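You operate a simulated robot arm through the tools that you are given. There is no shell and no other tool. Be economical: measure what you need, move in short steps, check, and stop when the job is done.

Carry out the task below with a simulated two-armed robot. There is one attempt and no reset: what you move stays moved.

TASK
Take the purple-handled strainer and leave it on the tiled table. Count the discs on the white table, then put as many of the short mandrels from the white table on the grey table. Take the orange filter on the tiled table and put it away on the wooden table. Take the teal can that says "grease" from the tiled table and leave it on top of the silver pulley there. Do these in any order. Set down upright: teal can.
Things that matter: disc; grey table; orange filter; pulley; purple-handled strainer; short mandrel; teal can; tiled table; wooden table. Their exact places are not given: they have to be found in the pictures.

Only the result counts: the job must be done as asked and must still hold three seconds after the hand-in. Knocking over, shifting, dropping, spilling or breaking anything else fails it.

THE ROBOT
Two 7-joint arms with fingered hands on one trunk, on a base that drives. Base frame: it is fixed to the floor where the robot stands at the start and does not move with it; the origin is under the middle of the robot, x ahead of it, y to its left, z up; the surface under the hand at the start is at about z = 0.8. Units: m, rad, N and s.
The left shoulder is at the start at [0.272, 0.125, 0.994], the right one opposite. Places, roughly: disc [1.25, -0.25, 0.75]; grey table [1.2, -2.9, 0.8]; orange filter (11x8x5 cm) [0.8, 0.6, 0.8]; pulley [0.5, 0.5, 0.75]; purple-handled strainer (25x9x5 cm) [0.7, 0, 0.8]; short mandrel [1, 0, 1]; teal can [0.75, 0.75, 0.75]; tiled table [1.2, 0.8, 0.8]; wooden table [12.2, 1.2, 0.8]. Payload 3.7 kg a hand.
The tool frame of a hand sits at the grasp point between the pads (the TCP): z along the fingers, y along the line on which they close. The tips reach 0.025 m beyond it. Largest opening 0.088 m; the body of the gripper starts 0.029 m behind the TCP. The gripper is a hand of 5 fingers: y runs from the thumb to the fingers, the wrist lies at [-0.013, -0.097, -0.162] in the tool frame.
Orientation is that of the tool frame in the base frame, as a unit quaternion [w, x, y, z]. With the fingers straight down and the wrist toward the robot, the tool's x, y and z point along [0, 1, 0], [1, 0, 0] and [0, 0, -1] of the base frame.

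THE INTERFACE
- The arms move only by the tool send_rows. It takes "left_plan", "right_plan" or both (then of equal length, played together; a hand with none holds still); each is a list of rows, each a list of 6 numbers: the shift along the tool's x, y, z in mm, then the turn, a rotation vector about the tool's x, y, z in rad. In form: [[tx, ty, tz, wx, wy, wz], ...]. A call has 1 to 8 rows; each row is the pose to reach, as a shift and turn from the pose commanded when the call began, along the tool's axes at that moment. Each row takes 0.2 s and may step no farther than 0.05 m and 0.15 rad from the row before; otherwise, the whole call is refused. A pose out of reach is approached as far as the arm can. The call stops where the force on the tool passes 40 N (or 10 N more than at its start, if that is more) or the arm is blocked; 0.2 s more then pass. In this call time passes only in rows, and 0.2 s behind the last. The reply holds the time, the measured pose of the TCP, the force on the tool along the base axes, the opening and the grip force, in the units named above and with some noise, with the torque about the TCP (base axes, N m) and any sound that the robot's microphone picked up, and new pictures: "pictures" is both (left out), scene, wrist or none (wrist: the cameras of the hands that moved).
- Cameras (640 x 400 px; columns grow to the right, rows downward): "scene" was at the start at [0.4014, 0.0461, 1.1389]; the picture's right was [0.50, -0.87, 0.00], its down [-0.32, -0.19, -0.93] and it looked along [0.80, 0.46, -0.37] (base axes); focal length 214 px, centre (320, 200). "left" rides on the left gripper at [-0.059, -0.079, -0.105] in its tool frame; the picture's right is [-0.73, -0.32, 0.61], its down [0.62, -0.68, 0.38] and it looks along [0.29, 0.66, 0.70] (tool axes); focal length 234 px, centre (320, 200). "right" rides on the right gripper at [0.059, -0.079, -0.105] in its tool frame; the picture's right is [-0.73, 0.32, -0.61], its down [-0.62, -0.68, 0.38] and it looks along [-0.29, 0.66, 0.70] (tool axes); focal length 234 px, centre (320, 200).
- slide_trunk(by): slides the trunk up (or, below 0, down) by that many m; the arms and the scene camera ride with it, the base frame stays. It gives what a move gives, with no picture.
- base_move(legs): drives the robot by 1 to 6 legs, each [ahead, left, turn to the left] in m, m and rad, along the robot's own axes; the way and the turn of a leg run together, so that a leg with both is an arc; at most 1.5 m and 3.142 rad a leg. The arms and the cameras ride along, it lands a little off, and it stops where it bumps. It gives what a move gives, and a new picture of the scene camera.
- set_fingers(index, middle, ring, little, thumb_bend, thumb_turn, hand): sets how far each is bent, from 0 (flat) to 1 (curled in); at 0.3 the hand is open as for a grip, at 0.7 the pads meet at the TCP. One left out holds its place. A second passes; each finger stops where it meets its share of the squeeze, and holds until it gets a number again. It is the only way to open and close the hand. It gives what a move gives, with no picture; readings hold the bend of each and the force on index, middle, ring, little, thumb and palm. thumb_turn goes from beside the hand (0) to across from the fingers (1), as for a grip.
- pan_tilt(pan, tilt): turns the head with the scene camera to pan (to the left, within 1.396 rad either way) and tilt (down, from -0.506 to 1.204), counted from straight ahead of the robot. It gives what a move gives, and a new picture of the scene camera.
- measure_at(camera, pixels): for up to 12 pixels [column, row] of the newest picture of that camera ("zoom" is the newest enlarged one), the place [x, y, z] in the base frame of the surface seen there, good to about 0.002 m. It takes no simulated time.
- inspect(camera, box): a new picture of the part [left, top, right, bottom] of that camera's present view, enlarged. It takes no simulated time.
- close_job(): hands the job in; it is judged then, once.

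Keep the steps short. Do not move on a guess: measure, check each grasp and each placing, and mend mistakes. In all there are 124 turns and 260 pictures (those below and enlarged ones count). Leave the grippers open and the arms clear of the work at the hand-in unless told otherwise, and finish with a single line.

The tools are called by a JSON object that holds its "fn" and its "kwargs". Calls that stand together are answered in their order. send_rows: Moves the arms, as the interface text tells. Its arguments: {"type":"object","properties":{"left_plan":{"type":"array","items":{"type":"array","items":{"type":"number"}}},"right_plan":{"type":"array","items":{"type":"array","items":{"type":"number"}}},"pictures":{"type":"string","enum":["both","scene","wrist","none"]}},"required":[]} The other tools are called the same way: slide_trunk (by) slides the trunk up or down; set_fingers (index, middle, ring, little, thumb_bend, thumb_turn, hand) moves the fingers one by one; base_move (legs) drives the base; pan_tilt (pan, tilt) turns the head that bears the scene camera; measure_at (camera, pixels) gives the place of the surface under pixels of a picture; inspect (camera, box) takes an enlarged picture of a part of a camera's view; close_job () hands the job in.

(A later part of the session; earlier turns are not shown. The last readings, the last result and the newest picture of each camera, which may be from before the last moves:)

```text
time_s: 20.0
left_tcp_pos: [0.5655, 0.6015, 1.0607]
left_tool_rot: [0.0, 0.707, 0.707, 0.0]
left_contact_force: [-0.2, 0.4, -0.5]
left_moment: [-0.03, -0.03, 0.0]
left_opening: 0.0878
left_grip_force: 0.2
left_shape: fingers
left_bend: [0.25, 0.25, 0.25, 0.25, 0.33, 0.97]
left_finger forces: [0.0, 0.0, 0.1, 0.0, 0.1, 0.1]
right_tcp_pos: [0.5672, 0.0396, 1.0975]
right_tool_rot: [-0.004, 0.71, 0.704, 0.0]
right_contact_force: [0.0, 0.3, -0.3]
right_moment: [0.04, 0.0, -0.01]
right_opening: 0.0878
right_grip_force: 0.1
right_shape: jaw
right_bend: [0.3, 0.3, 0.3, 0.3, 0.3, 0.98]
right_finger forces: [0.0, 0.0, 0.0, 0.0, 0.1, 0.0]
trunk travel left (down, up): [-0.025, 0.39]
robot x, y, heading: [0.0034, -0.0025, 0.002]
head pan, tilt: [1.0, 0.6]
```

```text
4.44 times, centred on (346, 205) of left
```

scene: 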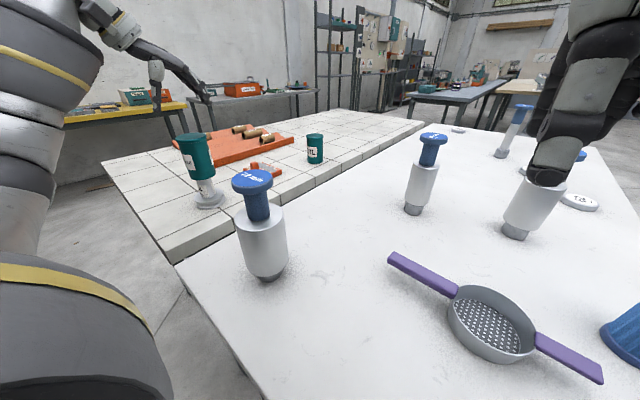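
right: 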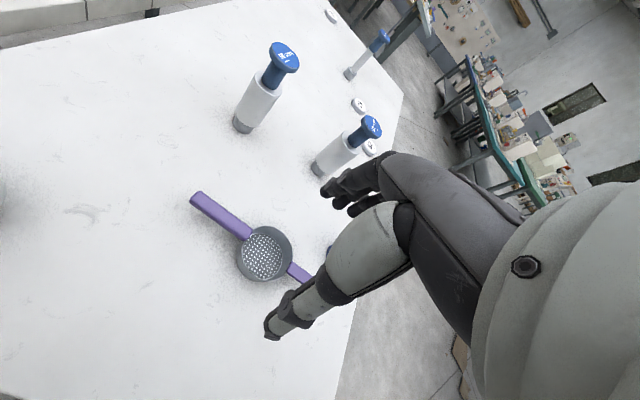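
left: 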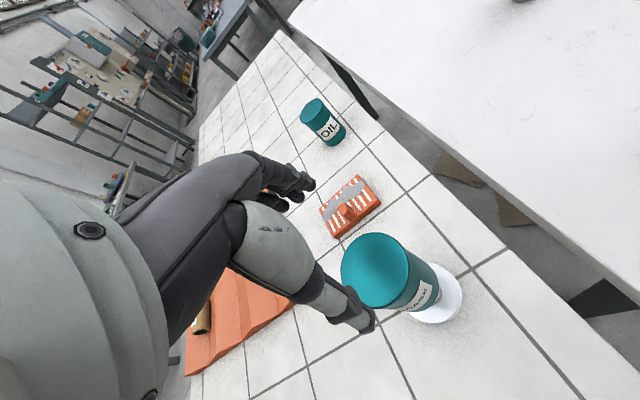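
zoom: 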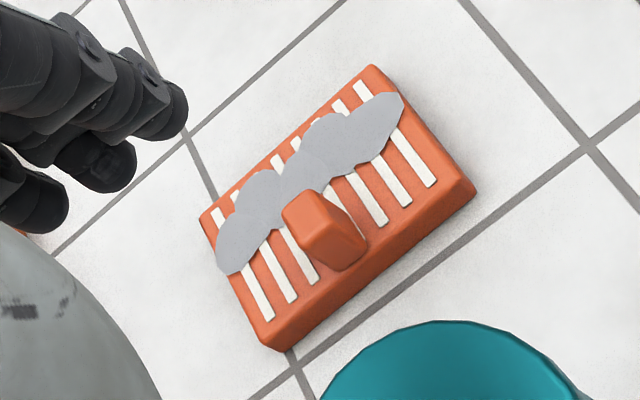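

{"fn": "measure_at", "kwargs": {"camera": "zoom", "pixels": [[372, 68], [472, 190], [272, 345], [202, 220], [303, 205], [290, 212], [322, 193], [312, 235], [350, 262], [340, 215], [330, 235], [420, 300]]}}

```text
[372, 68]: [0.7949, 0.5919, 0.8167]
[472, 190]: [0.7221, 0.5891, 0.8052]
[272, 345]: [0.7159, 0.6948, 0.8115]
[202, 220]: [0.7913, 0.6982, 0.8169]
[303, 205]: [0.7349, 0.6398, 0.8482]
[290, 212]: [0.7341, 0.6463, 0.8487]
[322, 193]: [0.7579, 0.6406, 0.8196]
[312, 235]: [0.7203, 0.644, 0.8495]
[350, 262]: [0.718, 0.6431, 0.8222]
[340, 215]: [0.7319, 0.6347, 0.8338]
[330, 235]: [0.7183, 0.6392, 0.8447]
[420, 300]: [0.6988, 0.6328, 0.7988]
```

Filter knob centre ≈(0.727,0.642), top 0.849. The forearm could brush the can from here, so I'll approach it later from the left after moving the base. First the strainer: measure it.

{"fn": "measure_at", "kwargs": {"camera": "scene", "pixels": [[391, 257], [420, 274], [450, 292], [440, 280], [432, 285], [488, 295], [448, 310], [538, 340], [570, 358], [600, 378], [500, 350], [400, 275]]}}

{"fn": "inspect", "kwargs": {"camera": "right", "box": [160, 160, 352, 300]}}

{"fn": "measure_at", "kwargs": {"camera": "scene", "pixels": [[70, 122], [180, 105], [100, 135], [20, 200], [120, 240], [205, 155]]}}

```text
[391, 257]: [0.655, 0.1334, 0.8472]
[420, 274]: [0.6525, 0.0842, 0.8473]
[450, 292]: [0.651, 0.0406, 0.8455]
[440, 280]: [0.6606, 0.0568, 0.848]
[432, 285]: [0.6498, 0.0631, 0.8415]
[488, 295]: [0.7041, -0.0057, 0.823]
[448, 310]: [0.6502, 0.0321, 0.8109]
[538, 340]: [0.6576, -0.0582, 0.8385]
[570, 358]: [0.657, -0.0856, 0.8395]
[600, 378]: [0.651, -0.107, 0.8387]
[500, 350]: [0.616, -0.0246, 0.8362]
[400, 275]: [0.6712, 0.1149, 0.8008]
```

```text
2.86 times, centred on (256, 230) of right
```

zoom: 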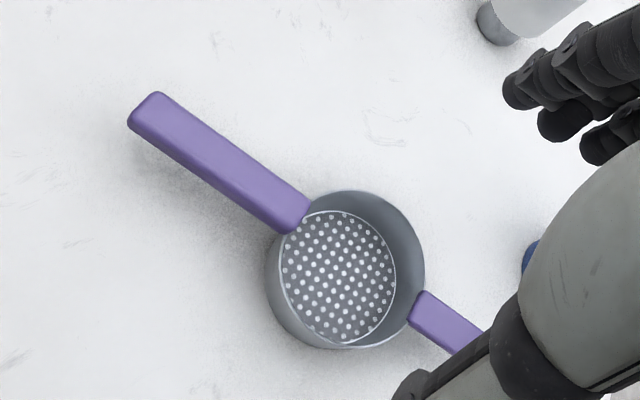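

```text
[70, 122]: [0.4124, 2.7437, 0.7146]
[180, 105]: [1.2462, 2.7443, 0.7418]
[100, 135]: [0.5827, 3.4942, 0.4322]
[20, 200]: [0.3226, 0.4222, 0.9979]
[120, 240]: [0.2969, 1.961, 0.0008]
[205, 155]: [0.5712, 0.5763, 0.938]
```

Handle runs along y (0.04→0.137) at x≈0.656, top z 0.847. Move the right hand over y≈0.087.

{"fn": "send_rows", "kwargs": {"right_plan": [[24, 46, 0, 0, 0, 0], [47, 91, 10, 0, 0, 0], [47, 91, 60, 0, 0, 0], [47, 91, 110, 0, 0, 0], [47, 91, 160, 0, 0, 0], [47, 91, 185, 0, 0, 0], [47, 91, 185, 0, 0, 0]], "pictures": "wrist"}}

```text
refused: row 1 steps farther than a row can; nothing moved
```

{"fn": "send_rows", "kwargs": {"right_plan": [[20, 40, 0, 0, 0, 0], [40, 80, 10, 0, 0, 0], [47, 91, 50, 0, 0, 0], [47, 91, 95, 0, 0, 0], [47, 91, 140, 0, 0, 0], [47, 91, 185, 0, 0, 0], [47, 91, 185, 0, 0, 0]], "pictures": "wrist"}}

```text
time_s: 21.6
left_tcp_pos: [0.5646, 0.602, 1.0591]
left_tool_rot: [0.0, 0.707, 0.707, 0.0]
left_contact_force: [0.0, 0.0, -0.2]
left_moment: [-0.01, -0.01, -0.02]
left_opening: 0.0882
left_grip_force: 0.0
left_shape: fingers
left_bend: [0.25, 0.25, 0.25, 0.25, 0.33, 0.97]
left_finger forces: [0.0, 0.1, 0.1, 0.0, 0.0, 0.0]
right_tcp_pos: [0.6563, 0.0876, 0.9101]
right_tool_rot: [0.0, 0.708, 0.707, 0.0]
right_contact_force: [0.3, 0.1, -0.5]
right_moment: [0.02, -0.05, 0.0]
right_opening: 0.0878
right_grip_force: 0.2
right_shape: jaw
right_bend: [0.3, 0.3, 0.3, 0.3, 0.3, 0.98]
right_finger forces: [0.1, 0.0, 0.0, 0.0, 0.0, 0.0]
trunk travel left (down, up): [-0.025, 0.39]
robot x, y, heading: [0.001, 0.0021, -0.001]
head pan, tilt: [1.0, 0.6]
```

right: 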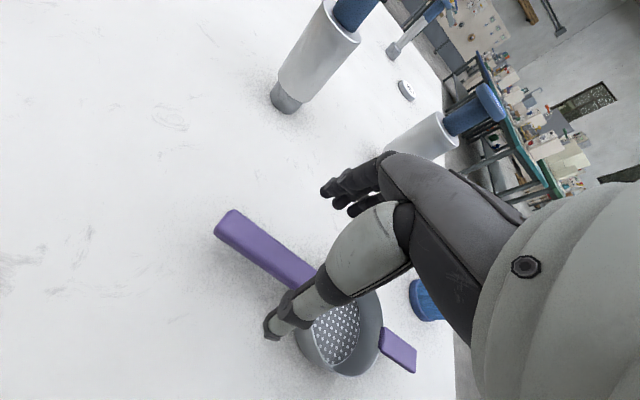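

{"fn": "measure_at", "kwargs": {"camera": "right", "pixels": [[222, 225], [240, 215], [250, 250], [275, 245], [262, 245], [305, 285]]}}

```text
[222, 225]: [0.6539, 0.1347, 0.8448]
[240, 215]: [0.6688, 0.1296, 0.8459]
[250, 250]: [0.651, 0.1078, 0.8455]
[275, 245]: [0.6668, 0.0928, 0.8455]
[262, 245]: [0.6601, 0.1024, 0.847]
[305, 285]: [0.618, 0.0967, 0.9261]
```

Handle centre x≈0.659. Lower and close.

{"fn": "send_rows", "kwargs": {"right_plan": [[0, 3, 35, 0, 0, 0], [0, 3, 60, 0, 0, 0], [0, 3, 71, 0, 0, 0], [0, 3, 71, 0, 0, 0]], "pictures": "wrist"}}

{"fn": "set_fingers", "kwargs": {"hand": "right", "index": 0.75, "middle": 0.75, "ring": 0.75, "little": 0.75, "thumb_bend": 0.75}}

```text
time_s: 22.6
left_tcp_pos: [0.5636, 0.6019, 1.0579]
left_tool_rot: [0.0, 0.707, 0.707, 0.0]
left_contact_force: [0.2, -0.3, 0.9]
left_moment: [0.03, 0.02, -0.04]
left_opening: 0.0879
left_grip_force: 0.1
left_shape: fingers
left_bend: [0.25, 0.25, 0.25, 0.25, 0.33, 0.97]
left_finger forces: [0.0, 0.0, 0.0, 0.0, 0.1, 0.1]
right_tcp_pos: [0.6585, 0.087, 0.841]
right_tool_rot: [-0.001, 0.707, 0.708, 0.001]
right_contact_force: [0.1, 0.5, 0.6]
right_moment: [-0.01, 0.0, 0.0]
right_opening: 0.0879
right_grip_force: 0.1
right_shape: jaw
right_bend: [0.3, 0.3, 0.3, 0.3, 0.3, 0.98]
right_finger forces: [0.1, 0.0, 0.0, 0.0, 0.1, 0.1]
trunk travel left (down, up): [-0.025, 0.39]
robot x, y, heading: [-0.0002, -0.0017, -0.0]
head pan, tilt: [1.0, 0.6]
```

right: 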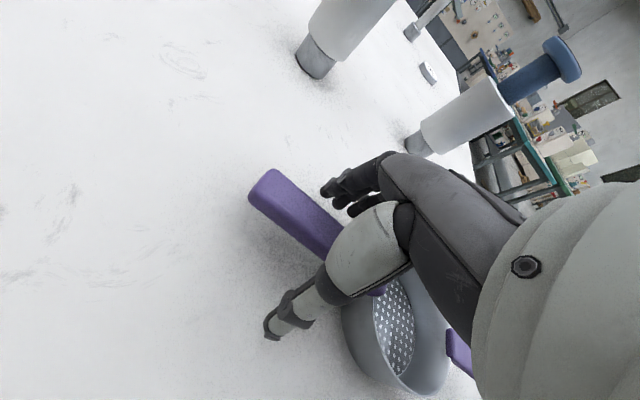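

```text
time_s: 23.6
left_tcp_pos: [0.5651, 0.6033, 1.0588]
left_tool_rot: [0.0, 0.707, 0.707, 0.0]
left_contact_force: [0.3, -0.5, 0.4]
left_moment: [0.0, -0.03, 0.01]
left_opening: 0.088
left_grip_force: 0.0
left_shape: fingers
left_bend: [0.25, 0.25, 0.25, 0.25, 0.33, 0.97]
left_finger forces: [0.1, 0.2, 0.0, 0.0, 0.1, 0.1]
right_tcp_pos: [0.6594, 0.0866, 0.841]
right_tool_rot: [-0.001, 0.708, 0.706, -0.001]
right_contact_force: [0.3, 0.0, -1.3]
right_moment: [0.06, 0.0, -0.04]
right_opening: 0.0043
right_grip_force: 13.0
right_shape: fingers
right_bend: [0.74, 0.75, 0.74, 0.74, 0.66, 0.94]
right_finger forces: [7.6, 0.4, 2.0, 2.6, 13.0, 0.0]
trunk travel left (down, up): [-0.025, 0.39]
robot x, y, heading: [-0.0018, 0.0025, 0.004]
head pan, tilt: [1.0, 0.6]
```

{"fn": "send_rows", "kwargs": {"right_plan": [[0, 0, -8, 0, 0, 0], [0, 0, -15, 0, 0, 0]], "pictures": "both"}}

```text
time_s: 24.2
left_tcp_pos: [0.5652, 0.6027, 1.0597]
left_tool_rot: [0.0, 0.707, 0.707, 0.0]
left_contact_force: [0.1, 0.2, -0.8]
left_moment: [0.01, 0.01, 0.0]
left_opening: 0.088
left_grip_force: 0.0
left_shape: fingers
left_bend: [0.25, 0.25, 0.25, 0.25, 0.33, 0.97]
left_finger forces: [0.0, 0.1, 0.0, 0.0, 0.0, 0.1]
right_tcp_pos: [0.6589, 0.0856, 0.8545]
right_tool_rot: [-0.001, 0.707, 0.707, 0.0]
right_contact_force: [0.2, 0.3, -0.1]
right_moment: [0.04, -0.02, -0.01]
right_opening: 0.0046
right_grip_force: 12.7
right_shape: fingers
right_bend: [0.74, 0.75, 0.74, 0.74, 0.66, 0.94]
right_finger forces: [7.7, 0.5, 2.0, 2.6, 12.8, 0.0]
trunk travel left (down, up): [-0.025, 0.39]
robot x, y, heading: [-0.0043, 0.0007, -0.0]
head pan, tilt: [1.0, 0.6]
```

scene: 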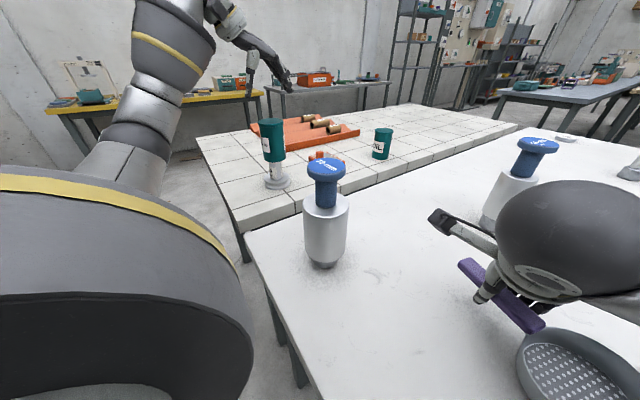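
right: 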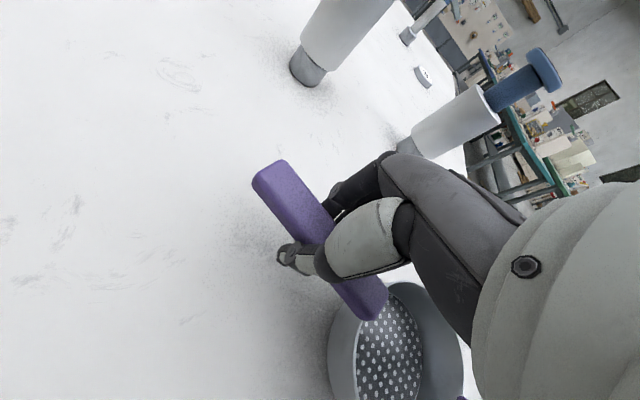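

Handle seems held. Lift a bit more and look.

{"fn": "send_rows", "kwargs": {"right_plan": [[0, 0, -25, 0, 0, 0], [0, 0, -60, 0, 0, 0], [0, 0, -60, 0, 0, 0]], "pictures": "both"}}

```text
time_s: 25.0
left_tcp_pos: [0.5638, 0.6022, 1.059]
left_tool_rot: [0.001, 0.707, 0.707, 0.0]
left_contact_force: [-0.5, -0.3, 0.5]
left_moment: [0.01, -0.01, 0.01]
left_opening: 0.088
left_grip_force: 0.1
left_shape: fingers
left_bend: [0.25, 0.25, 0.25, 0.25, 0.33, 0.97]
left_finger forces: [0.0, 0.0, 0.0, 0.0, 0.0, 0.0]
right_tcp_pos: [0.6572, 0.0847, 0.9152]
right_tool_rot: [0.0, 0.707, 0.707, -0.001]
right_contact_force: [0.3, -0.2, -0.8]
right_moment: [0.06, -0.04, -0.02]
right_opening: 0.0044
right_grip_force: 12.5
right_shape: fingers
right_bend: [0.74, 0.75, 0.74, 0.74, 0.66, 0.94]
right_finger forces: [7.6, 0.5, 1.9, 2.6, 12.8, 0.0]
trunk travel left (down, up): [-0.025, 0.39]
robot x, y, heading: [-0.0012, 0.0015, -0.001]
head pan, tilt: [1.0, 0.6]
```

scene: 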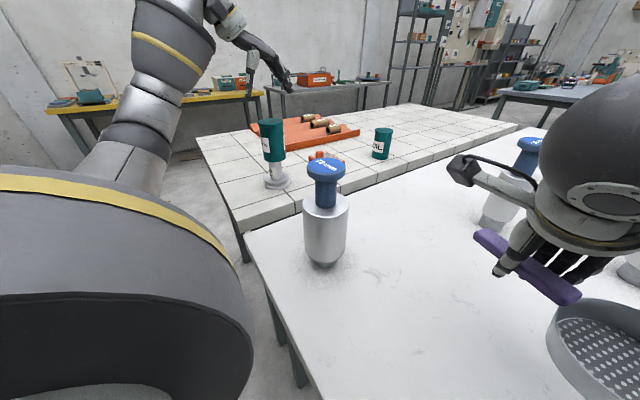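
right: 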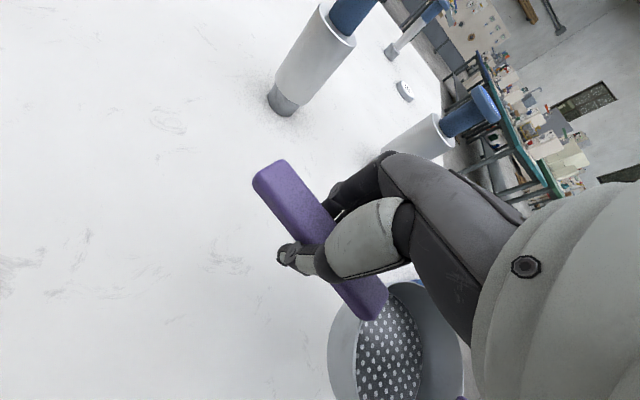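

Strainer held. Raise the right hand, then drive left 0.8 m.

{"fn": "send_rows", "kwargs": {"right_plan": [[0, 0, -45, 0, 0, 0], [0, -10, -90, 0, 0, 0], [0, -20, -135, 0, 0, 0], [0, -40, -175, 0, 0, 0], [0, -60, -215, 0, 0, 0]], "left_plan": [[0, -10, -10, 0, 0, 0], [0, -20, -20, 0, 0, 0], [0, -30, -30, 0, 0, 0], [0, -40, -40, 0, 0, 0], [0, -50, -50, 0, 0, 0]], "pictures": "none"}}

{"fn": "base_move", "kwargs": {"legs": [[0, 0.8, 0]]}}

```text
time_s: 26.4
left_tcp_pos: [0.5152, 0.6011, 1.1097]
left_tool_rot: [-0.001, 0.707, 0.707, -0.001]
left_contact_force: [0.1, -0.4, 0.9]
left_moment: [-0.01, 0.0, 0.03]
left_opening: 0.0878
left_grip_force: 0.1
left_shape: fingers
left_bend: [0.25, 0.25, 0.25, 0.25, 0.33, 0.97]
left_finger forces: [0.0, 0.0, 0.0, 0.0, 0.1, 0.0]
right_tcp_pos: [0.6263, 0.0742, 1.1074]
right_tool_rot: [-0.033, 0.731, 0.681, -0.026]
right_contact_force: [-0.2, 0.2, -0.1]
right_moment: [0.06, -0.03, 0.02]
right_opening: 0.0038
right_grip_force: 12.4
right_shape: fingers
right_bend: [0.74, 0.75, 0.74, 0.74, 0.67, 0.94]
right_finger forces: [7.6, 0.4, 2.0, 2.7, 12.4, 0.0]
trunk travel left (down, up): [-0.025, 0.39]
robot x, y, heading: [0.0013, 0.0019, -0.002]
head pan, tilt: [1.0, 0.6]
stopped in row 5 (right hand): the arm was blocked; the commanded pose is now the measured one
```

```text
time_s: 33.8
left_tcp_pos: [0.524, 1.4005, 1.1099]
left_tool_rot: [0.0, 0.71, 0.704, 0.0]
left_contact_force: [0.9, 0.1, 0.3]
left_moment: [0.02, 0.03, -0.01]
left_opening: 0.0879
left_grip_force: 0.0
left_shape: fingers
left_bend: [0.25, 0.25, 0.25, 0.25, 0.33, 0.97]
left_finger forces: [0.0, 0.0, 0.0, 0.0, 0.1, 0.0]
right_tcp_pos: [0.62, 0.8774, 1.1134]
right_tool_rot: [-0.026, 0.724, 0.689, -0.019]
right_contact_force: [0.2, -0.5, -0.7]
right_moment: [0.05, -0.03, 0.03]
right_opening: 0.0038
right_grip_force: 12.7
right_shape: fingers
right_bend: [0.74, 0.75, 0.74, 0.74, 0.67, 0.94]
right_finger forces: [7.5, 0.3, 2.1, 2.8, 12.7, 0.0]
trunk travel left (down, up): [-0.025, 0.39]
robot x, y, heading: [0.0077, 0.8071, -0.01]
head pan, tilt: [1.0, 0.6]
```

scene: 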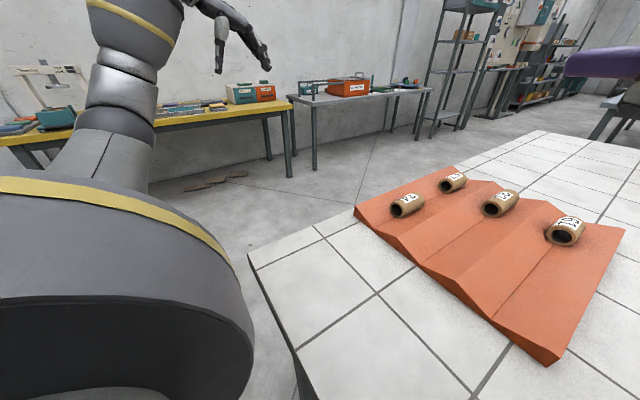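

{"fn": "pan_tilt", "kwargs": {"pan": 0.2, "tilt": 0.8}}

```text
time_s: 34.9
left_tcp_pos: [0.5245, 1.4025, 1.1105]
left_tool_rot: [0.0, 0.71, 0.704, 0.0]
left_contact_force: [-0.8, 0.4, 0.9]
left_moment: [-0.01, 0.0, -0.03]
left_opening: 0.0879
left_grip_force: 0.1
left_shape: fingers
left_bend: [0.25, 0.25, 0.25, 0.25, 0.33, 0.97]
left_finger forces: [0.1, 0.0, 0.0, 0.0, 0.0, 0.0]
right_tcp_pos: [0.6196, 0.877, 1.1127]
right_tool_rot: [-0.025, 0.725, 0.688, -0.02]
right_contact_force: [1.2, 0.7, -1.3]
right_moment: [0.06, -0.02, -0.05]
right_opening: 0.0039
right_grip_force: 12.9
right_shape: fingers
right_bend: [0.74, 0.75, 0.74, 0.74, 0.67, 0.94]
right_finger forces: [7.7, 0.4, 2.0, 2.8, 12.5, 0.1]
trunk travel left (down, up): [-0.025, 0.39]
robot x, y, heading: [0.0052, 0.8071, -0.009]
head pan, tilt: [0.201, 0.799]
```

scene: 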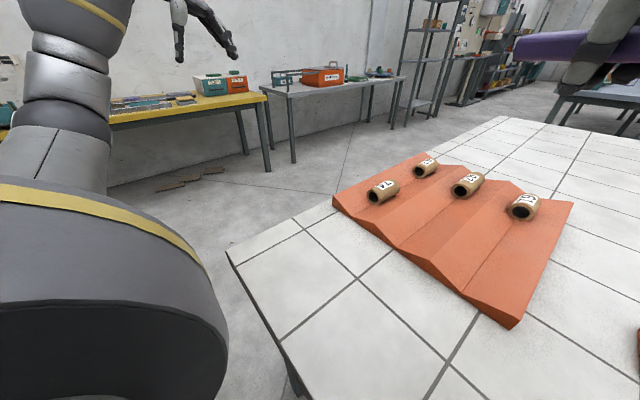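

{"fn": "inspect", "kwargs": {"camera": "scene", "box": [0, 0, 640, 400]}}

{"fn": "measure_at", "kwargs": {"camera": "scene", "pixels": [[512, 325], [334, 200], [430, 265], [228, 255], [280, 345], [400, 330], [572, 205], [395, 245]]}}

```text
1.00 times, centred on (320, 200) of scene (not enlarged: the box is as wide or as high as the picture)
```

zoom: 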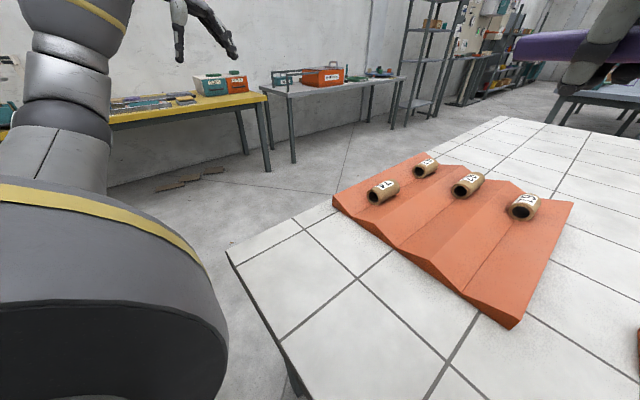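

```text
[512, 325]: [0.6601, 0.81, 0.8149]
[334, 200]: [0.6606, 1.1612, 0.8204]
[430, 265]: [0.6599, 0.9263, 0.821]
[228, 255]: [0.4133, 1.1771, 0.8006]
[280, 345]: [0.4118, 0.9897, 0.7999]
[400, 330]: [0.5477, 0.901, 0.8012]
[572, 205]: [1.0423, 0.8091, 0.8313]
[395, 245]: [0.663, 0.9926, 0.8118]
```

The view hasn't turned — the raised right arm is blocking the head. Lower the strainer toward the free area (x 0.42–0.65, y 0.65–1.17 in front of the tray), straightening the wrist.

{"fn": "send_rows", "kwargs": {"right_plan": [[10, -15, 35, -0.015, 0, -0.01], [20, -30, 75, -0.03, 0, -0.025], [35, -50, 115, -0.05, -0.005, -0.04], [50, -68, 150, -0.064, -0.007, -0.052], [53, -75, 163, -0.064, -0.007, -0.052], [53, -75, 163, -0.064, -0.007, -0.052]], "pictures": "both"}}

```text
time_s: 36.2
left_tcp_pos: [0.5252, 1.4025, 1.1077]
left_tool_rot: [-0.002, 0.71, 0.704, -0.001]
left_contact_force: [-0.7, 0.6, 0.5]
left_moment: [0.0, 0.01, -0.01]
left_opening: 0.088
left_grip_force: 0.0
left_shape: fingers
left_bend: [0.25, 0.25, 0.25, 0.25, 0.33, 0.97]
left_finger forces: [0.0, 0.0, 0.0, 0.1, 0.0, 0.0]
right_tcp_pos: [0.5696, 0.9447, 0.9769]
right_tool_rot: [-0.033, 0.752, 0.658, 0.012]
right_contact_force: [0.3, 0.3, -0.2]
right_moment: [0.02, -0.03, 0.0]
right_opening: 0.0018
right_grip_force: 13.1
right_shape: fingers
right_bend: [0.74, 0.75, 0.74, 0.74, 0.7, 0.94]
right_finger forces: [8.3, 0.0, 2.5, 2.8, 12.0, 0.0]
trunk travel left (down, up): [-0.025, 0.39]
robot x, y, heading: [0.0036, 0.8047, -0.005]
head pan, tilt: [0.201, 0.799]
stopped in row 6 (right hand): the arm was blocked; the commanded pose is now the measured one
```

scene: 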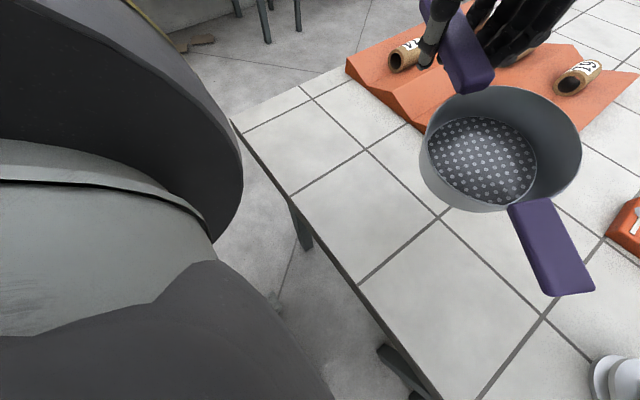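
right: 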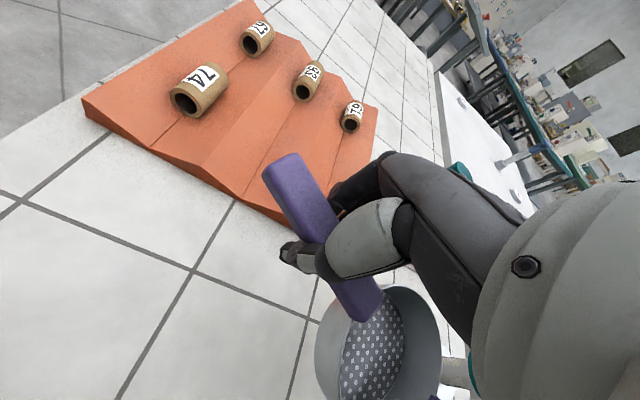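

Blocked by the body (arm reaching across). Drive left 0.2 m so the place is in front of the right arm, then look.

{"fn": "base_move", "kwargs": {"legs": [[0, 0.2, 0]]}}

```text
time_s: 38.6
left_tcp_pos: [0.5249, 1.5999, 1.11]
left_tool_rot: [-0.001, 0.709, 0.705, 0.0]
left_contact_force: [-0.7, -0.3, -0.1]
left_moment: [0.03, 0.01, 0.01]
left_opening: 0.0878
left_grip_force: 0.1
left_shape: fingers
left_bend: [0.25, 0.25, 0.25, 0.25, 0.33, 0.97]
left_finger forces: [0.1, 0.0, 0.0, 0.0, 0.0, 0.0]
right_tcp_pos: [0.5709, 1.1416, 0.9786]
right_tool_rot: [-0.03, 0.753, 0.657, 0.012]
right_contact_force: [0.2, -0.2, 0.6]
right_moment: [0.03, -0.05, 0.05]
right_opening: 0.0017
right_grip_force: 12.8
right_shape: fingers
right_bend: [0.74, 0.75, 0.74, 0.74, 0.7, 0.94]
right_finger forces: [8.1, 0.1, 2.5, 2.7, 12.0, 0.1]
trunk travel left (down, up): [-0.025, 0.39]
robot x, y, heading: [0.0073, 1.0007, -0.004]
head pan, tilt: [0.201, 0.799]
```

scene: 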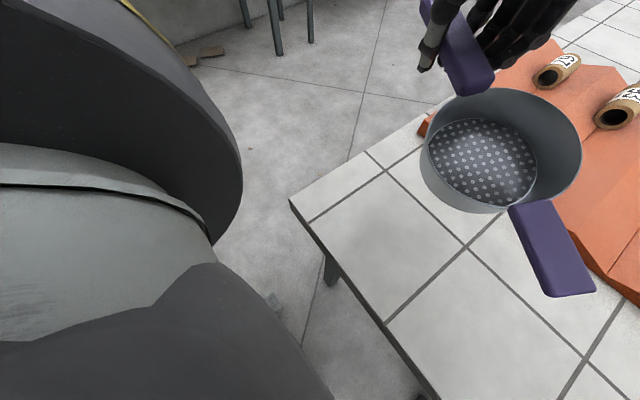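

Move the right hand right to y≈0.92 and straighten the wrist.

{"fn": "send_rows", "kwargs": {"right_plan": [[-40, 2, 0, -0.004, -0.01, -0.023], [-80, 3, 0, -0.008, -0.02, -0.045], [-120, 5, 5, -0.013, -0.03, -0.07], [-160, 7, 10, -0.018, -0.04, -0.09], [-200, 8, 20, -0.022, -0.05, -0.115], [-222, 9, 30, -0.0255, -0.0595, -0.136], [-222, 9, 30, -0.0255, -0.0595, -0.136]], "pictures": "both"}}

```text
time_s: 39.2
left_tcp_pos: [0.5242, 1.5999, 1.1078]
left_tool_rot: [-0.002, 0.709, 0.706, -0.001]
left_contact_force: [0.0, 0.1, 0.2]
left_moment: [-0.02, 0.01, -0.04]
left_opening: 0.088
left_grip_force: 0.1
left_shape: fingers
left_bend: [0.25, 0.25, 0.25, 0.25, 0.33, 0.97]
left_finger forces: [0.0, 0.1, 0.0, 0.0, 0.1, 0.0]
right_tcp_pos: [0.5638, 1.1385, 0.9785]
right_tool_rot: [-0.045, 0.747, 0.663, -0.009]
right_contact_force: [0.1, -0.5, -0.1]
right_moment: [0.04, -0.01, -0.02]
right_opening: 0.0015
right_grip_force: 13.1
right_shape: fingers
right_bend: [0.74, 0.75, 0.74, 0.74, 0.7, 0.94]
right_finger forces: [8.1, 0.0, 2.5, 2.8, 11.9, 0.1]
trunk travel left (down, up): [-0.025, 0.39]
robot x, y, heading: [0.0016, 1.0023, -0.006]
head pan, tilt: [0.201, 0.799]
stopped in row 3 (right hand): the arm was blocked; the commanded pose is now the measured one
```

scene: 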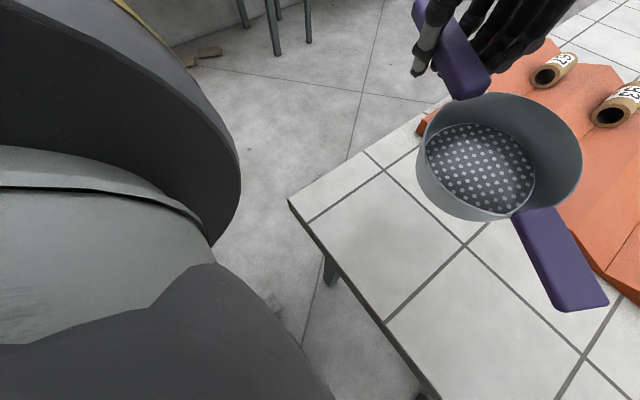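
right: 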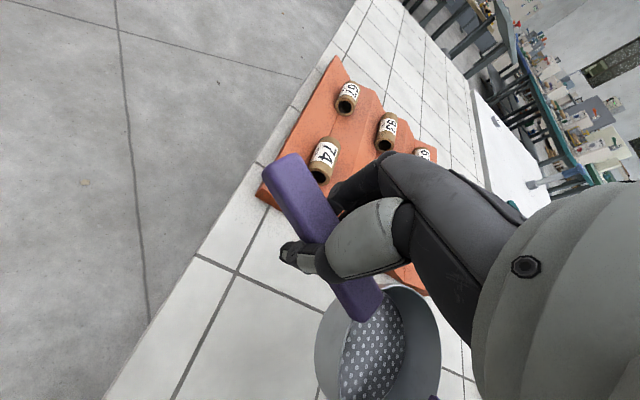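

The arm is jammed against the head. Turn the head left to free it.

{"fn": "pan_tilt", "kwargs": {"pan": 1.2, "tilt": 0.5}}

{"fn": "send_rows", "kwargs": {"right_plan": [[-20, 2, 0, 0, 0, 0], [-50, 3, 0, 0, 0, 0], [-90, 4, 0, 0, 0, 0]], "pictures": "both"}}

```text
time_s: 40.5
left_tcp_pos: [0.5241, 1.5999, 1.1091]
left_tool_rot: [-0.003, 0.709, 0.705, -0.003]
left_contact_force: [0.8, 0.5, 1.2]
left_moment: [0.0, -0.01, -0.02]
left_opening: 0.0882
left_grip_force: 0.0
left_shape: fingers
left_bend: [0.25, 0.25, 0.25, 0.25, 0.33, 0.97]
left_finger forces: [0.1, 0.1, 0.0, 0.0, 0.0, 0.0]
right_tcp_pos: [0.5627, 1.1372, 0.979]
right_tool_rot: [-0.047, 0.749, 0.661, -0.009]
right_contact_force: [-0.3, -0.5, -0.7]
right_moment: [0.04, 0.0, 0.0]
right_opening: 0.0016
right_grip_force: 13.4
right_shape: fingers
right_bend: [0.74, 0.75, 0.74, 0.74, 0.7, 0.94]
right_finger forces: [8.3, 0.0, 2.5, 2.7, 11.9, 0.0]
trunk travel left (down, up): [-0.025, 0.39]
robot x, y, heading: [0.009, 0.9978, -0.004]
head pan, tilt: [1.201, 0.499]
```

scene: 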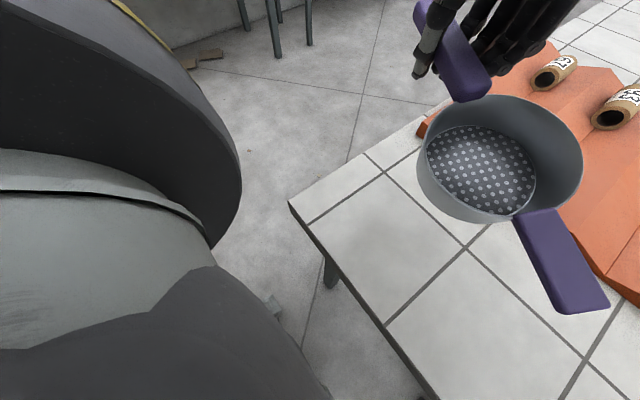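

```text
time_s: 41.2
left_tcp_pos: [0.5245, 1.6001, 1.1089]
left_tool_rot: [-0.003, 0.709, 0.705, -0.003]
left_contact_force: [0.0, 0.3, 0.7]
left_moment: [0.0, -0.03, -0.03]
left_opening: 0.0879
left_grip_force: 0.0
left_shape: fingers
left_bend: [0.25, 0.25, 0.25, 0.25, 0.33, 0.97]
left_finger forces: [0.1, 0.0, 0.0, 0.1, 0.0, 0.1]
right_tcp_pos: [0.557, 1.1369, 0.9777]
right_tool_rot: [-0.066, 0.751, 0.656, -0.03]
right_contact_force: [1.0, 0.1, 0.1]
right_moment: [0.04, -0.03, -0.02]
right_opening: 0.0018
right_grip_force: 13.0
right_shape: fingers
right_bend: [0.74, 0.75, 0.74, 0.74, 0.7, 0.94]
right_finger forces: [8.1, 0.0, 2.5, 2.8, 11.9, 0.1]
trunk travel left (down, up): [-0.025, 0.39]
robot x, y, heading: [0.0037, 1.0025, -0.009]
head pan, tilt: [1.201, 0.499]
stopped in row 3 (right hand): the arm was blocked; the commanded pose is now the measured one
```

scene: 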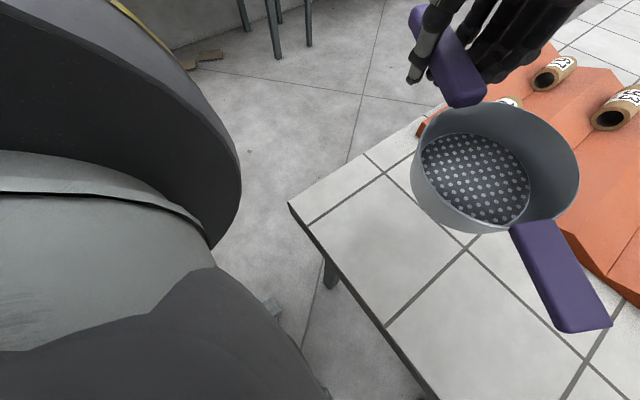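
right: 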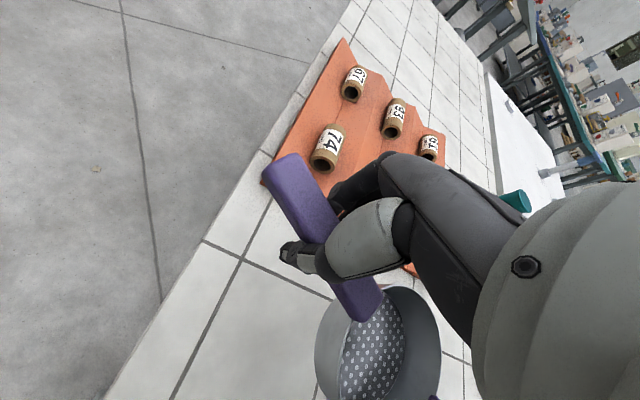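

The head is still jammed by the bent arm. Extend the right hand forward and slightly up to pull the elbow away.

{"fn": "send_rows", "kwargs": {"right_plan": [[0, 30, -10, 0, 0, 0], [0, 65, -15, 0, 0, 0], [0, 105, -20, 0, 0, 0], [0, 150, -20, 0, 0, 0], [0, 150, -20, 0, 0, 0]], "pictures": "scene"}}

```text
time_s: 42.4
left_tcp_pos: [0.5254, 1.5998, 1.1076]
left_tool_rot: [-0.004, 0.709, 0.705, -0.003]
left_contact_force: [0.7, -0.4, -0.4]
left_moment: [0.0, 0.01, 0.03]
left_opening: 0.0879
left_grip_force: 0.2
left_shape: fingers
left_bend: [0.25, 0.25, 0.25, 0.25, 0.33, 0.97]
left_finger forces: [0.0, 0.0, 0.1, 0.0, 0.1, 0.0]
right_tcp_pos: [0.702, 1.1161, 0.9795]
right_tool_rot: [-0.064, 0.747, 0.661, -0.032]
right_contact_force: [-0.1, 0.4, -0.7]
right_moment: [0.03, -0.04, 0.0]
right_opening: 0.0018
right_grip_force: 12.2
right_shape: fingers
right_bend: [0.74, 0.75, 0.74, 0.74, 0.7, 0.94]
right_finger forces: [7.8, 0.1, 2.6, 2.6, 11.5, 0.1]
trunk travel left (down, up): [-0.025, 0.39]
robot x, y, heading: [0.0079, 0.9994, -0.006]
head pan, tilt: [1.201, 0.499]
```

scene: 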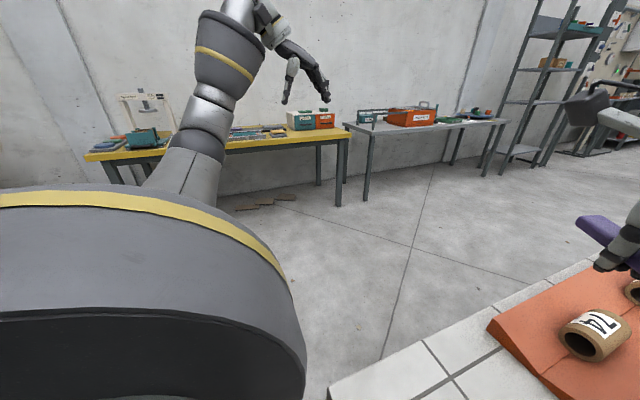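

Freed. Now move the strainer right and straighten.

{"fn": "send_rows", "kwargs": {"right_plan": [[-35, 3, 0, -0.02, -0.006, -0.018], [-75, 3, 0, -0.045, -0.015, -0.04], [-115, -5, 5, -0.07, -0.02, -0.06], [-150, -25, 10, -0.09, -0.03, -0.08], [-185, -50, 18, -0.115, -0.038, -0.1], [-209, -73, 25, -0.136, -0.045, -0.122], [-209, -73, 25, -0.136, -0.045, -0.122]], "pictures": "wrist"}}

{"fn": "pan_tilt", "kwargs": {"pan": 0.6, "tilt": 0.9}}

```text
time_s: 44.0
left_tcp_pos: [0.5097, 1.6075, 1.1126]
left_tool_rot: [0.006, 0.71, 0.704, -0.001]
left_contact_force: [-1.3, 0.1, -0.1]
left_moment: [0.0, 0.02, 0.01]
left_opening: 0.0878
left_grip_force: 0.0
left_shape: fingers
left_bend: [0.25, 0.25, 0.25, 0.25, 0.33, 0.97]
left_finger forces: [0.0, 0.0, 0.0, 0.0, 0.0, 0.1]
right_tcp_pos: [0.5947, 0.9182, 0.9674]
right_tool_rot: [0.006, 0.719, 0.695, 0.002]
right_contact_force: [0.1, 0.5, -0.7]
right_moment: [0.05, 0.0, 0.03]
right_opening: 0.0016
right_grip_force: 11.9
right_shape: fingers
right_bend: [0.74, 0.75, 0.74, 0.74, 0.7, 0.94]
right_finger forces: [7.8, 0.1, 2.5, 2.7, 11.4, 0.1]
trunk travel left (down, up): [-0.025, 0.39]
robot x, y, heading: [0.0048, 1.0024, -0.012]
head pan, tilt: [1.201, 0.499]
```

right: 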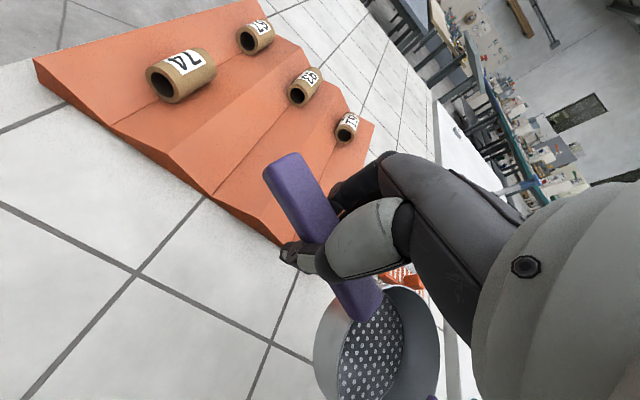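

```text
time_s: 45.0
left_tcp_pos: [0.5106, 1.607, 1.1111]
left_tool_rot: [0.004, 0.709, 0.705, 0.0]
left_contact_force: [0.8, 0.5, -0.1]
left_moment: [0.0, -0.01, 0.0]
left_opening: 0.088
left_grip_force: 0.0
left_shape: fingers
left_bend: [0.25, 0.25, 0.25, 0.25, 0.33, 0.97]
left_finger forces: [0.0, 0.1, 0.1, 0.0, 0.0, 0.0]
right_tcp_pos: [0.5944, 0.917, 0.9648]
right_tool_rot: [0.008, 0.719, 0.695, 0.003]
right_contact_force: [15.9, -5.9, -25.3]
right_moment: [-0.83, -0.45, -0.42]
right_opening: 0.002
right_grip_force: 12.0
right_shape: fingers
right_bend: [0.74, 0.75, 0.74, 0.74, 0.7, 0.94]
right_finger forces: [7.7, 0.0, 2.5, 2.6, 11.4, 0.0]
trunk travel left (down, up): [-0.025, 0.39]
robot x, y, heading: [0.0063, 1.0005, -0.009]
head pan, tilt: [0.6, 0.901]
```

scene: 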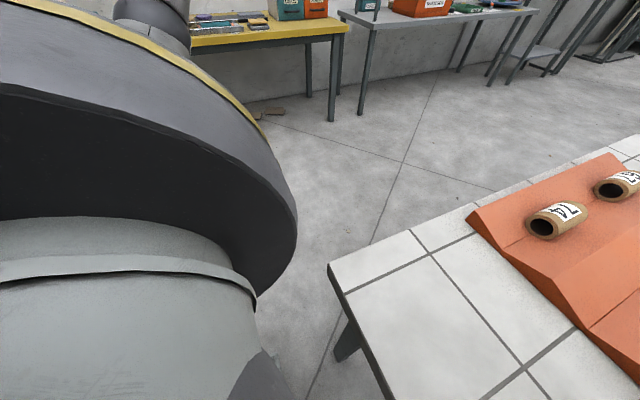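

Head contacts the arm when turning right; put it back left and use the wrist camera. Measure the strainer and table clearance.

{"fn": "pan_tilt", "kwargs": {"pan": 1.2, "tilt": 0.5}}

{"fn": "inspect", "kwargs": {"camera": "right", "box": [230, 130, 470, 400]}}

{"fn": "measure_at", "kwargs": {"camera": "right", "pixels": [[270, 180], [300, 165], [355, 308], [330, 305], [318, 345], [432, 330], [380, 340], [360, 390], [400, 295], [405, 275], [300, 340], [200, 200]]}}

```text
time_s: 46.0
left_tcp_pos: [0.5093, 1.6068, 1.1118]
left_tool_rot: [0.005, 0.709, 0.705, -0.001]
left_contact_force: [-0.4, 0.0, -0.1]
left_moment: [-0.02, -0.03, 0.02]
left_opening: 0.0881
left_grip_force: 0.1
left_shape: fingers
left_bend: [0.25, 0.25, 0.25, 0.25, 0.33, 0.97]
left_finger forces: [0.0, 0.0, 0.1, 0.0, 0.1, 0.0]
right_tcp_pos: [0.5955, 0.9176, 0.9634]
right_tool_rot: [0.005, 0.717, 0.698, 0.001]
right_contact_force: [0.4, 0.1, -0.1]
right_moment: [0.04, -0.05, -0.01]
right_opening: 0.0015
right_grip_force: 12.5
right_shape: fingers
right_bend: [0.74, 0.75, 0.74, 0.74, 0.7, 0.94]
right_finger forces: [7.8, 0.0, 2.4, 2.5, 11.4, 0.0]
trunk travel left (down, up): [-0.025, 0.39]
robot x, y, heading: [0.0084, 1.0023, -0.005]
head pan, tilt: [1.201, 0.499]
```

scene: 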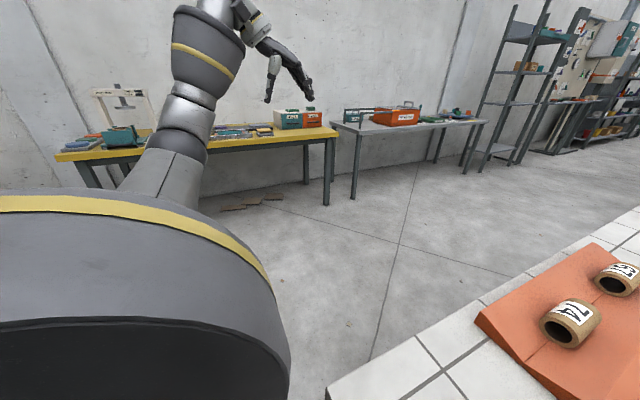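

```text
1.48 times, centred on (350, 265) of right
```

zoom: 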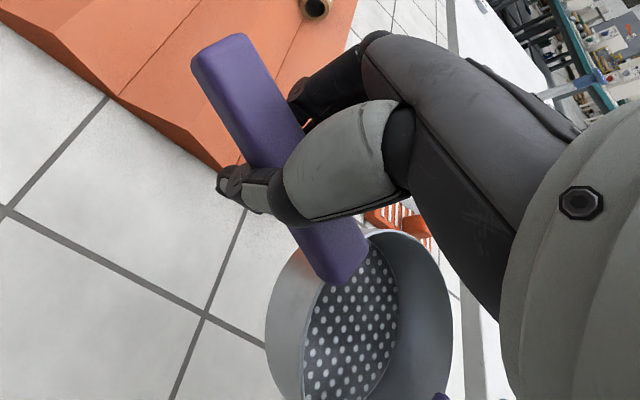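

```text
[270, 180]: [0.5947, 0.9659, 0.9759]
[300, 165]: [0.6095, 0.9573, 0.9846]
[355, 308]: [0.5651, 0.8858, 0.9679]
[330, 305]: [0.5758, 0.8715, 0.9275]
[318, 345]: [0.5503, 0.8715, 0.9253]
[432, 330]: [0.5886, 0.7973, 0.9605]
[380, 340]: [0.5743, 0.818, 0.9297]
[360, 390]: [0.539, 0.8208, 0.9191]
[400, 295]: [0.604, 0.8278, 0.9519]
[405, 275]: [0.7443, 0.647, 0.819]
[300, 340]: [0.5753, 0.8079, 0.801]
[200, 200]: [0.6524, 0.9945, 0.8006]
```

Bowl bottom ≈0.918, TCP 0.963. Drive back 5 cm to clear the tray, then lower.

{"fn": "base_move", "kwargs": {"legs": [[-0.05, 0, 0]]}}

{"fn": "send_rows", "kwargs": {"right_plan": [[0, 0, 35, 0, 0, 0], [0, 0, 70, 0, 0, 0], [0, 0, 95, 0, 0, 0], [0, 0, 108, 0, 0, 0], [0, 0, 108, 0, 0, 0]], "pictures": "both"}}

{"fn": "measure_at", "kwargs": {"camera": "right", "pixels": [[330, 305], [318, 345], [432, 330], [380, 340], [360, 390], [300, 350], [270, 180], [355, 308], [250, 300]]}}

```text
time_s: 46.9
left_tcp_pos: [0.4716, 1.6004, 1.1097]
left_tool_rot: [-0.002, 0.71, 0.704, -0.003]
left_contact_force: [0.0, -0.2, 0.1]
left_moment: [-0.01, 0.01, 0.01]
left_opening: 0.0877
left_grip_force: 0.1
left_shape: fingers
left_bend: [0.25, 0.25, 0.25, 0.25, 0.33, 0.97]
left_finger forces: [0.1, 0.1, 0.0, 0.0, 0.0, 0.1]
right_tcp_pos: [0.5474, 0.9138, 0.954]
right_tool_rot: [0.002, 0.711, 0.704, -0.003]
right_contact_force: [0.0, -0.1, -1.2]
right_moment: [0.08, 0.01, -0.02]
right_opening: 0.0015
right_grip_force: 12.2
right_shape: fingers
right_bend: [0.74, 0.75, 0.74, 0.75, 0.7, 0.94]
right_finger forces: [7.7, 0.0, 2.5, 2.7, 11.5, 0.0]
trunk travel left (down, up): [-0.025, 0.39]
robot x, y, heading: [-0.0424, 1.0002, -0.007]
head pan, tilt: [1.201, 0.499]
```

scene: 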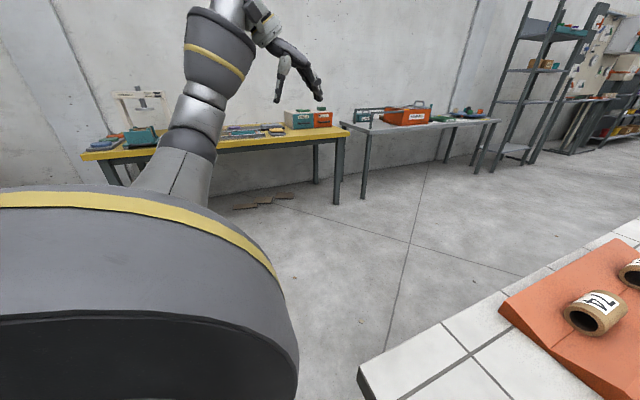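

```text
time_s: 48.1
left_tcp_pos: [0.4772, 1.5995, 1.1082]
left_tool_rot: [-0.004, 0.71, 0.704, -0.004]
left_contact_force: [-0.1, 0.7, 0.6]
left_moment: [-0.02, 0.01, 0.0]
left_opening: 0.088
left_grip_force: 0.0
left_shape: fingers
left_bend: [0.25, 0.25, 0.25, 0.25, 0.33, 0.97]
left_finger forces: [0.1, 0.0, 0.0, 0.0, 0.0, 0.0]
right_tcp_pos: [0.5573, 0.915, 0.8431]
right_tool_rot: [0.0, 0.712, 0.702, -0.004]
right_contact_force: [2.2, 0.0, 2.8]
right_moment: [-0.22, 0.18, 0.04]
right_opening: 0.0017
right_grip_force: 13.1
right_shape: fingers
right_bend: [0.74, 0.75, 0.75, 0.75, 0.7, 0.94]
right_finger forces: [9.8, 0.1, 0.7, 5.7, 10.8, 0.0]
right hand out of reach, approached as far as the arm can: row 3, 4, 5
trunk travel left (down, up): [-0.025, 0.39]
robot x, y, heading: [-0.0461, 1.0022, -0.01]
head pan, tilt: [1.201, 0.499]
```

scene: 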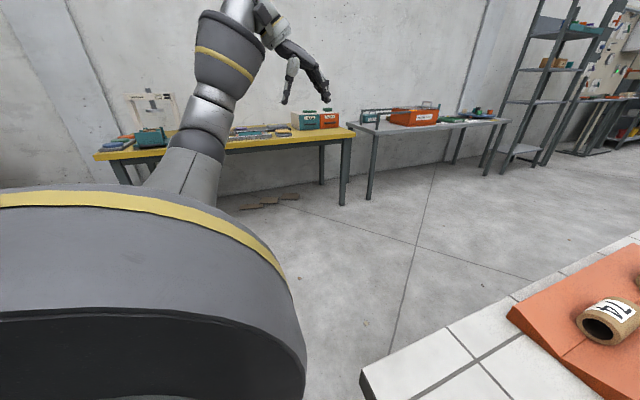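
right: 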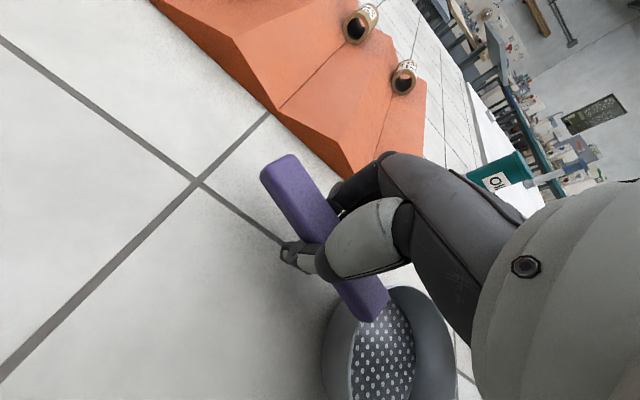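

```text
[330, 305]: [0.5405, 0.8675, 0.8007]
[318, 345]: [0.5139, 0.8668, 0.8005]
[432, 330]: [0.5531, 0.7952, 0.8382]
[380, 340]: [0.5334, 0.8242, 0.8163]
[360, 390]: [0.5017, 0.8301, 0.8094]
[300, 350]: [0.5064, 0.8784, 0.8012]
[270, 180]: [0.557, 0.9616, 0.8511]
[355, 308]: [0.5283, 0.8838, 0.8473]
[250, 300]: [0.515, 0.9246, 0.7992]
```

Bowl touching the table (≈3 N). Open the right hand.

{"fn": "set_fingers", "kwargs": {"hand": "right", "index": 0.3, "middle": 0.3, "ring": 0.3, "little": 0.3, "thumb_bend": 0.3}}

{"fn": "send_rows", "kwargs": {"right_plan": [[0, 0, -30, 0, 0, 0], [0, 0, -75, 0, 0, 0], [0, 0, -120, 0, 0, 0], [0, 0, -130, 0, 0, 0]], "pictures": "wrist"}}

```text
time_s: 49.1
left_tcp_pos: [0.4769, 1.5993, 1.1074]
left_tool_rot: [-0.003, 0.71, 0.704, -0.004]
left_contact_force: [0.1, 0.3, -0.1]
left_moment: [0.0, 0.03, 0.01]
left_opening: 0.0878
left_grip_force: 0.0
left_shape: fingers
left_bend: [0.25, 0.25, 0.25, 0.25, 0.33, 0.97]
left_finger forces: [0.0, 0.0, 0.0, 0.0, 0.0, 0.0]
right_tcp_pos: [0.5571, 0.9155, 0.8425]
right_tool_rot: [0.0, 0.711, 0.703, -0.004]
right_contact_force: [-0.5, -0.1, -0.3]
right_moment: [0.03, 0.01, 0.0]
right_opening: 0.0843
right_grip_force: 0.1
right_shape: fingers
right_bend: [0.3, 0.3, 0.3, 0.3, 0.3, 0.97]
right_finger forces: [0.0, 0.1, 0.1, 0.0, 0.1, 0.1]
trunk travel left (down, up): [-0.025, 0.39]
robot x, y, heading: [-0.0441, 1.0001, -0.007]
head pan, tilt: [1.201, 0.499]
```

```text
time_s: 50.1
left_tcp_pos: [0.479, 1.5985, 1.1072]
left_tool_rot: [-0.004, 0.71, 0.704, -0.004]
left_contact_force: [0.0, -0.4, 0.5]
left_moment: [0.0, 0.0, 0.02]
left_opening: 0.0874
left_grip_force: 0.1
left_shape: fingers
left_bend: [0.25, 0.25, 0.25, 0.25, 0.33, 0.97]
left_finger forces: [0.0, 0.0, 0.0, 0.1, 0.0, 0.0]
right_tcp_pos: [0.5607, 0.9149, 0.9625]
right_tool_rot: [-0.006, 0.715, 0.699, -0.017]
right_contact_force: [-0.4, -0.3, -0.2]
right_moment: [-0.03, 0.03, 0.0]
right_opening: 0.0846
right_grip_force: 0.1
right_shape: fingers
right_bend: [0.3, 0.3, 0.3, 0.3, 0.3, 0.97]
right_finger forces: [0.0, 0.1, 0.1, 0.1, 0.1, 0.0]
trunk travel left (down, up): [-0.025, 0.39]
robot x, y, heading: [-0.0459, 1.0005, -0.006]
head pan, tilt: [1.201, 0.499]
```

right: 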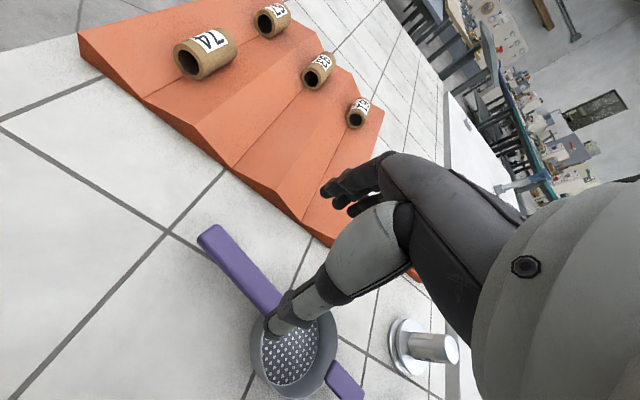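

The pulley at (425,350) seems to have no can on it. Inspect.

{"fn": "inspect", "kwargs": {"camera": "right", "box": [360, 280, 520, 400]}}

{"fn": "measure_at", "kwargs": {"camera": "right", "pixels": [[450, 350], [425, 350], [398, 345], [288, 355], [230, 255]]}}

```text
3.33 times, centred on (440, 340) of right
```

zoom: 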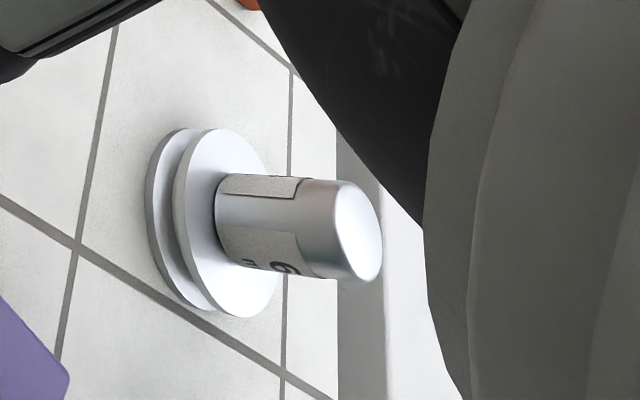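

```text
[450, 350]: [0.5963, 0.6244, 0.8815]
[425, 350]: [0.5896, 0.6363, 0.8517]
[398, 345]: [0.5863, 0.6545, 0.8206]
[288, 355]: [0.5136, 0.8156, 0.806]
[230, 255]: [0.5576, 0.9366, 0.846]
```

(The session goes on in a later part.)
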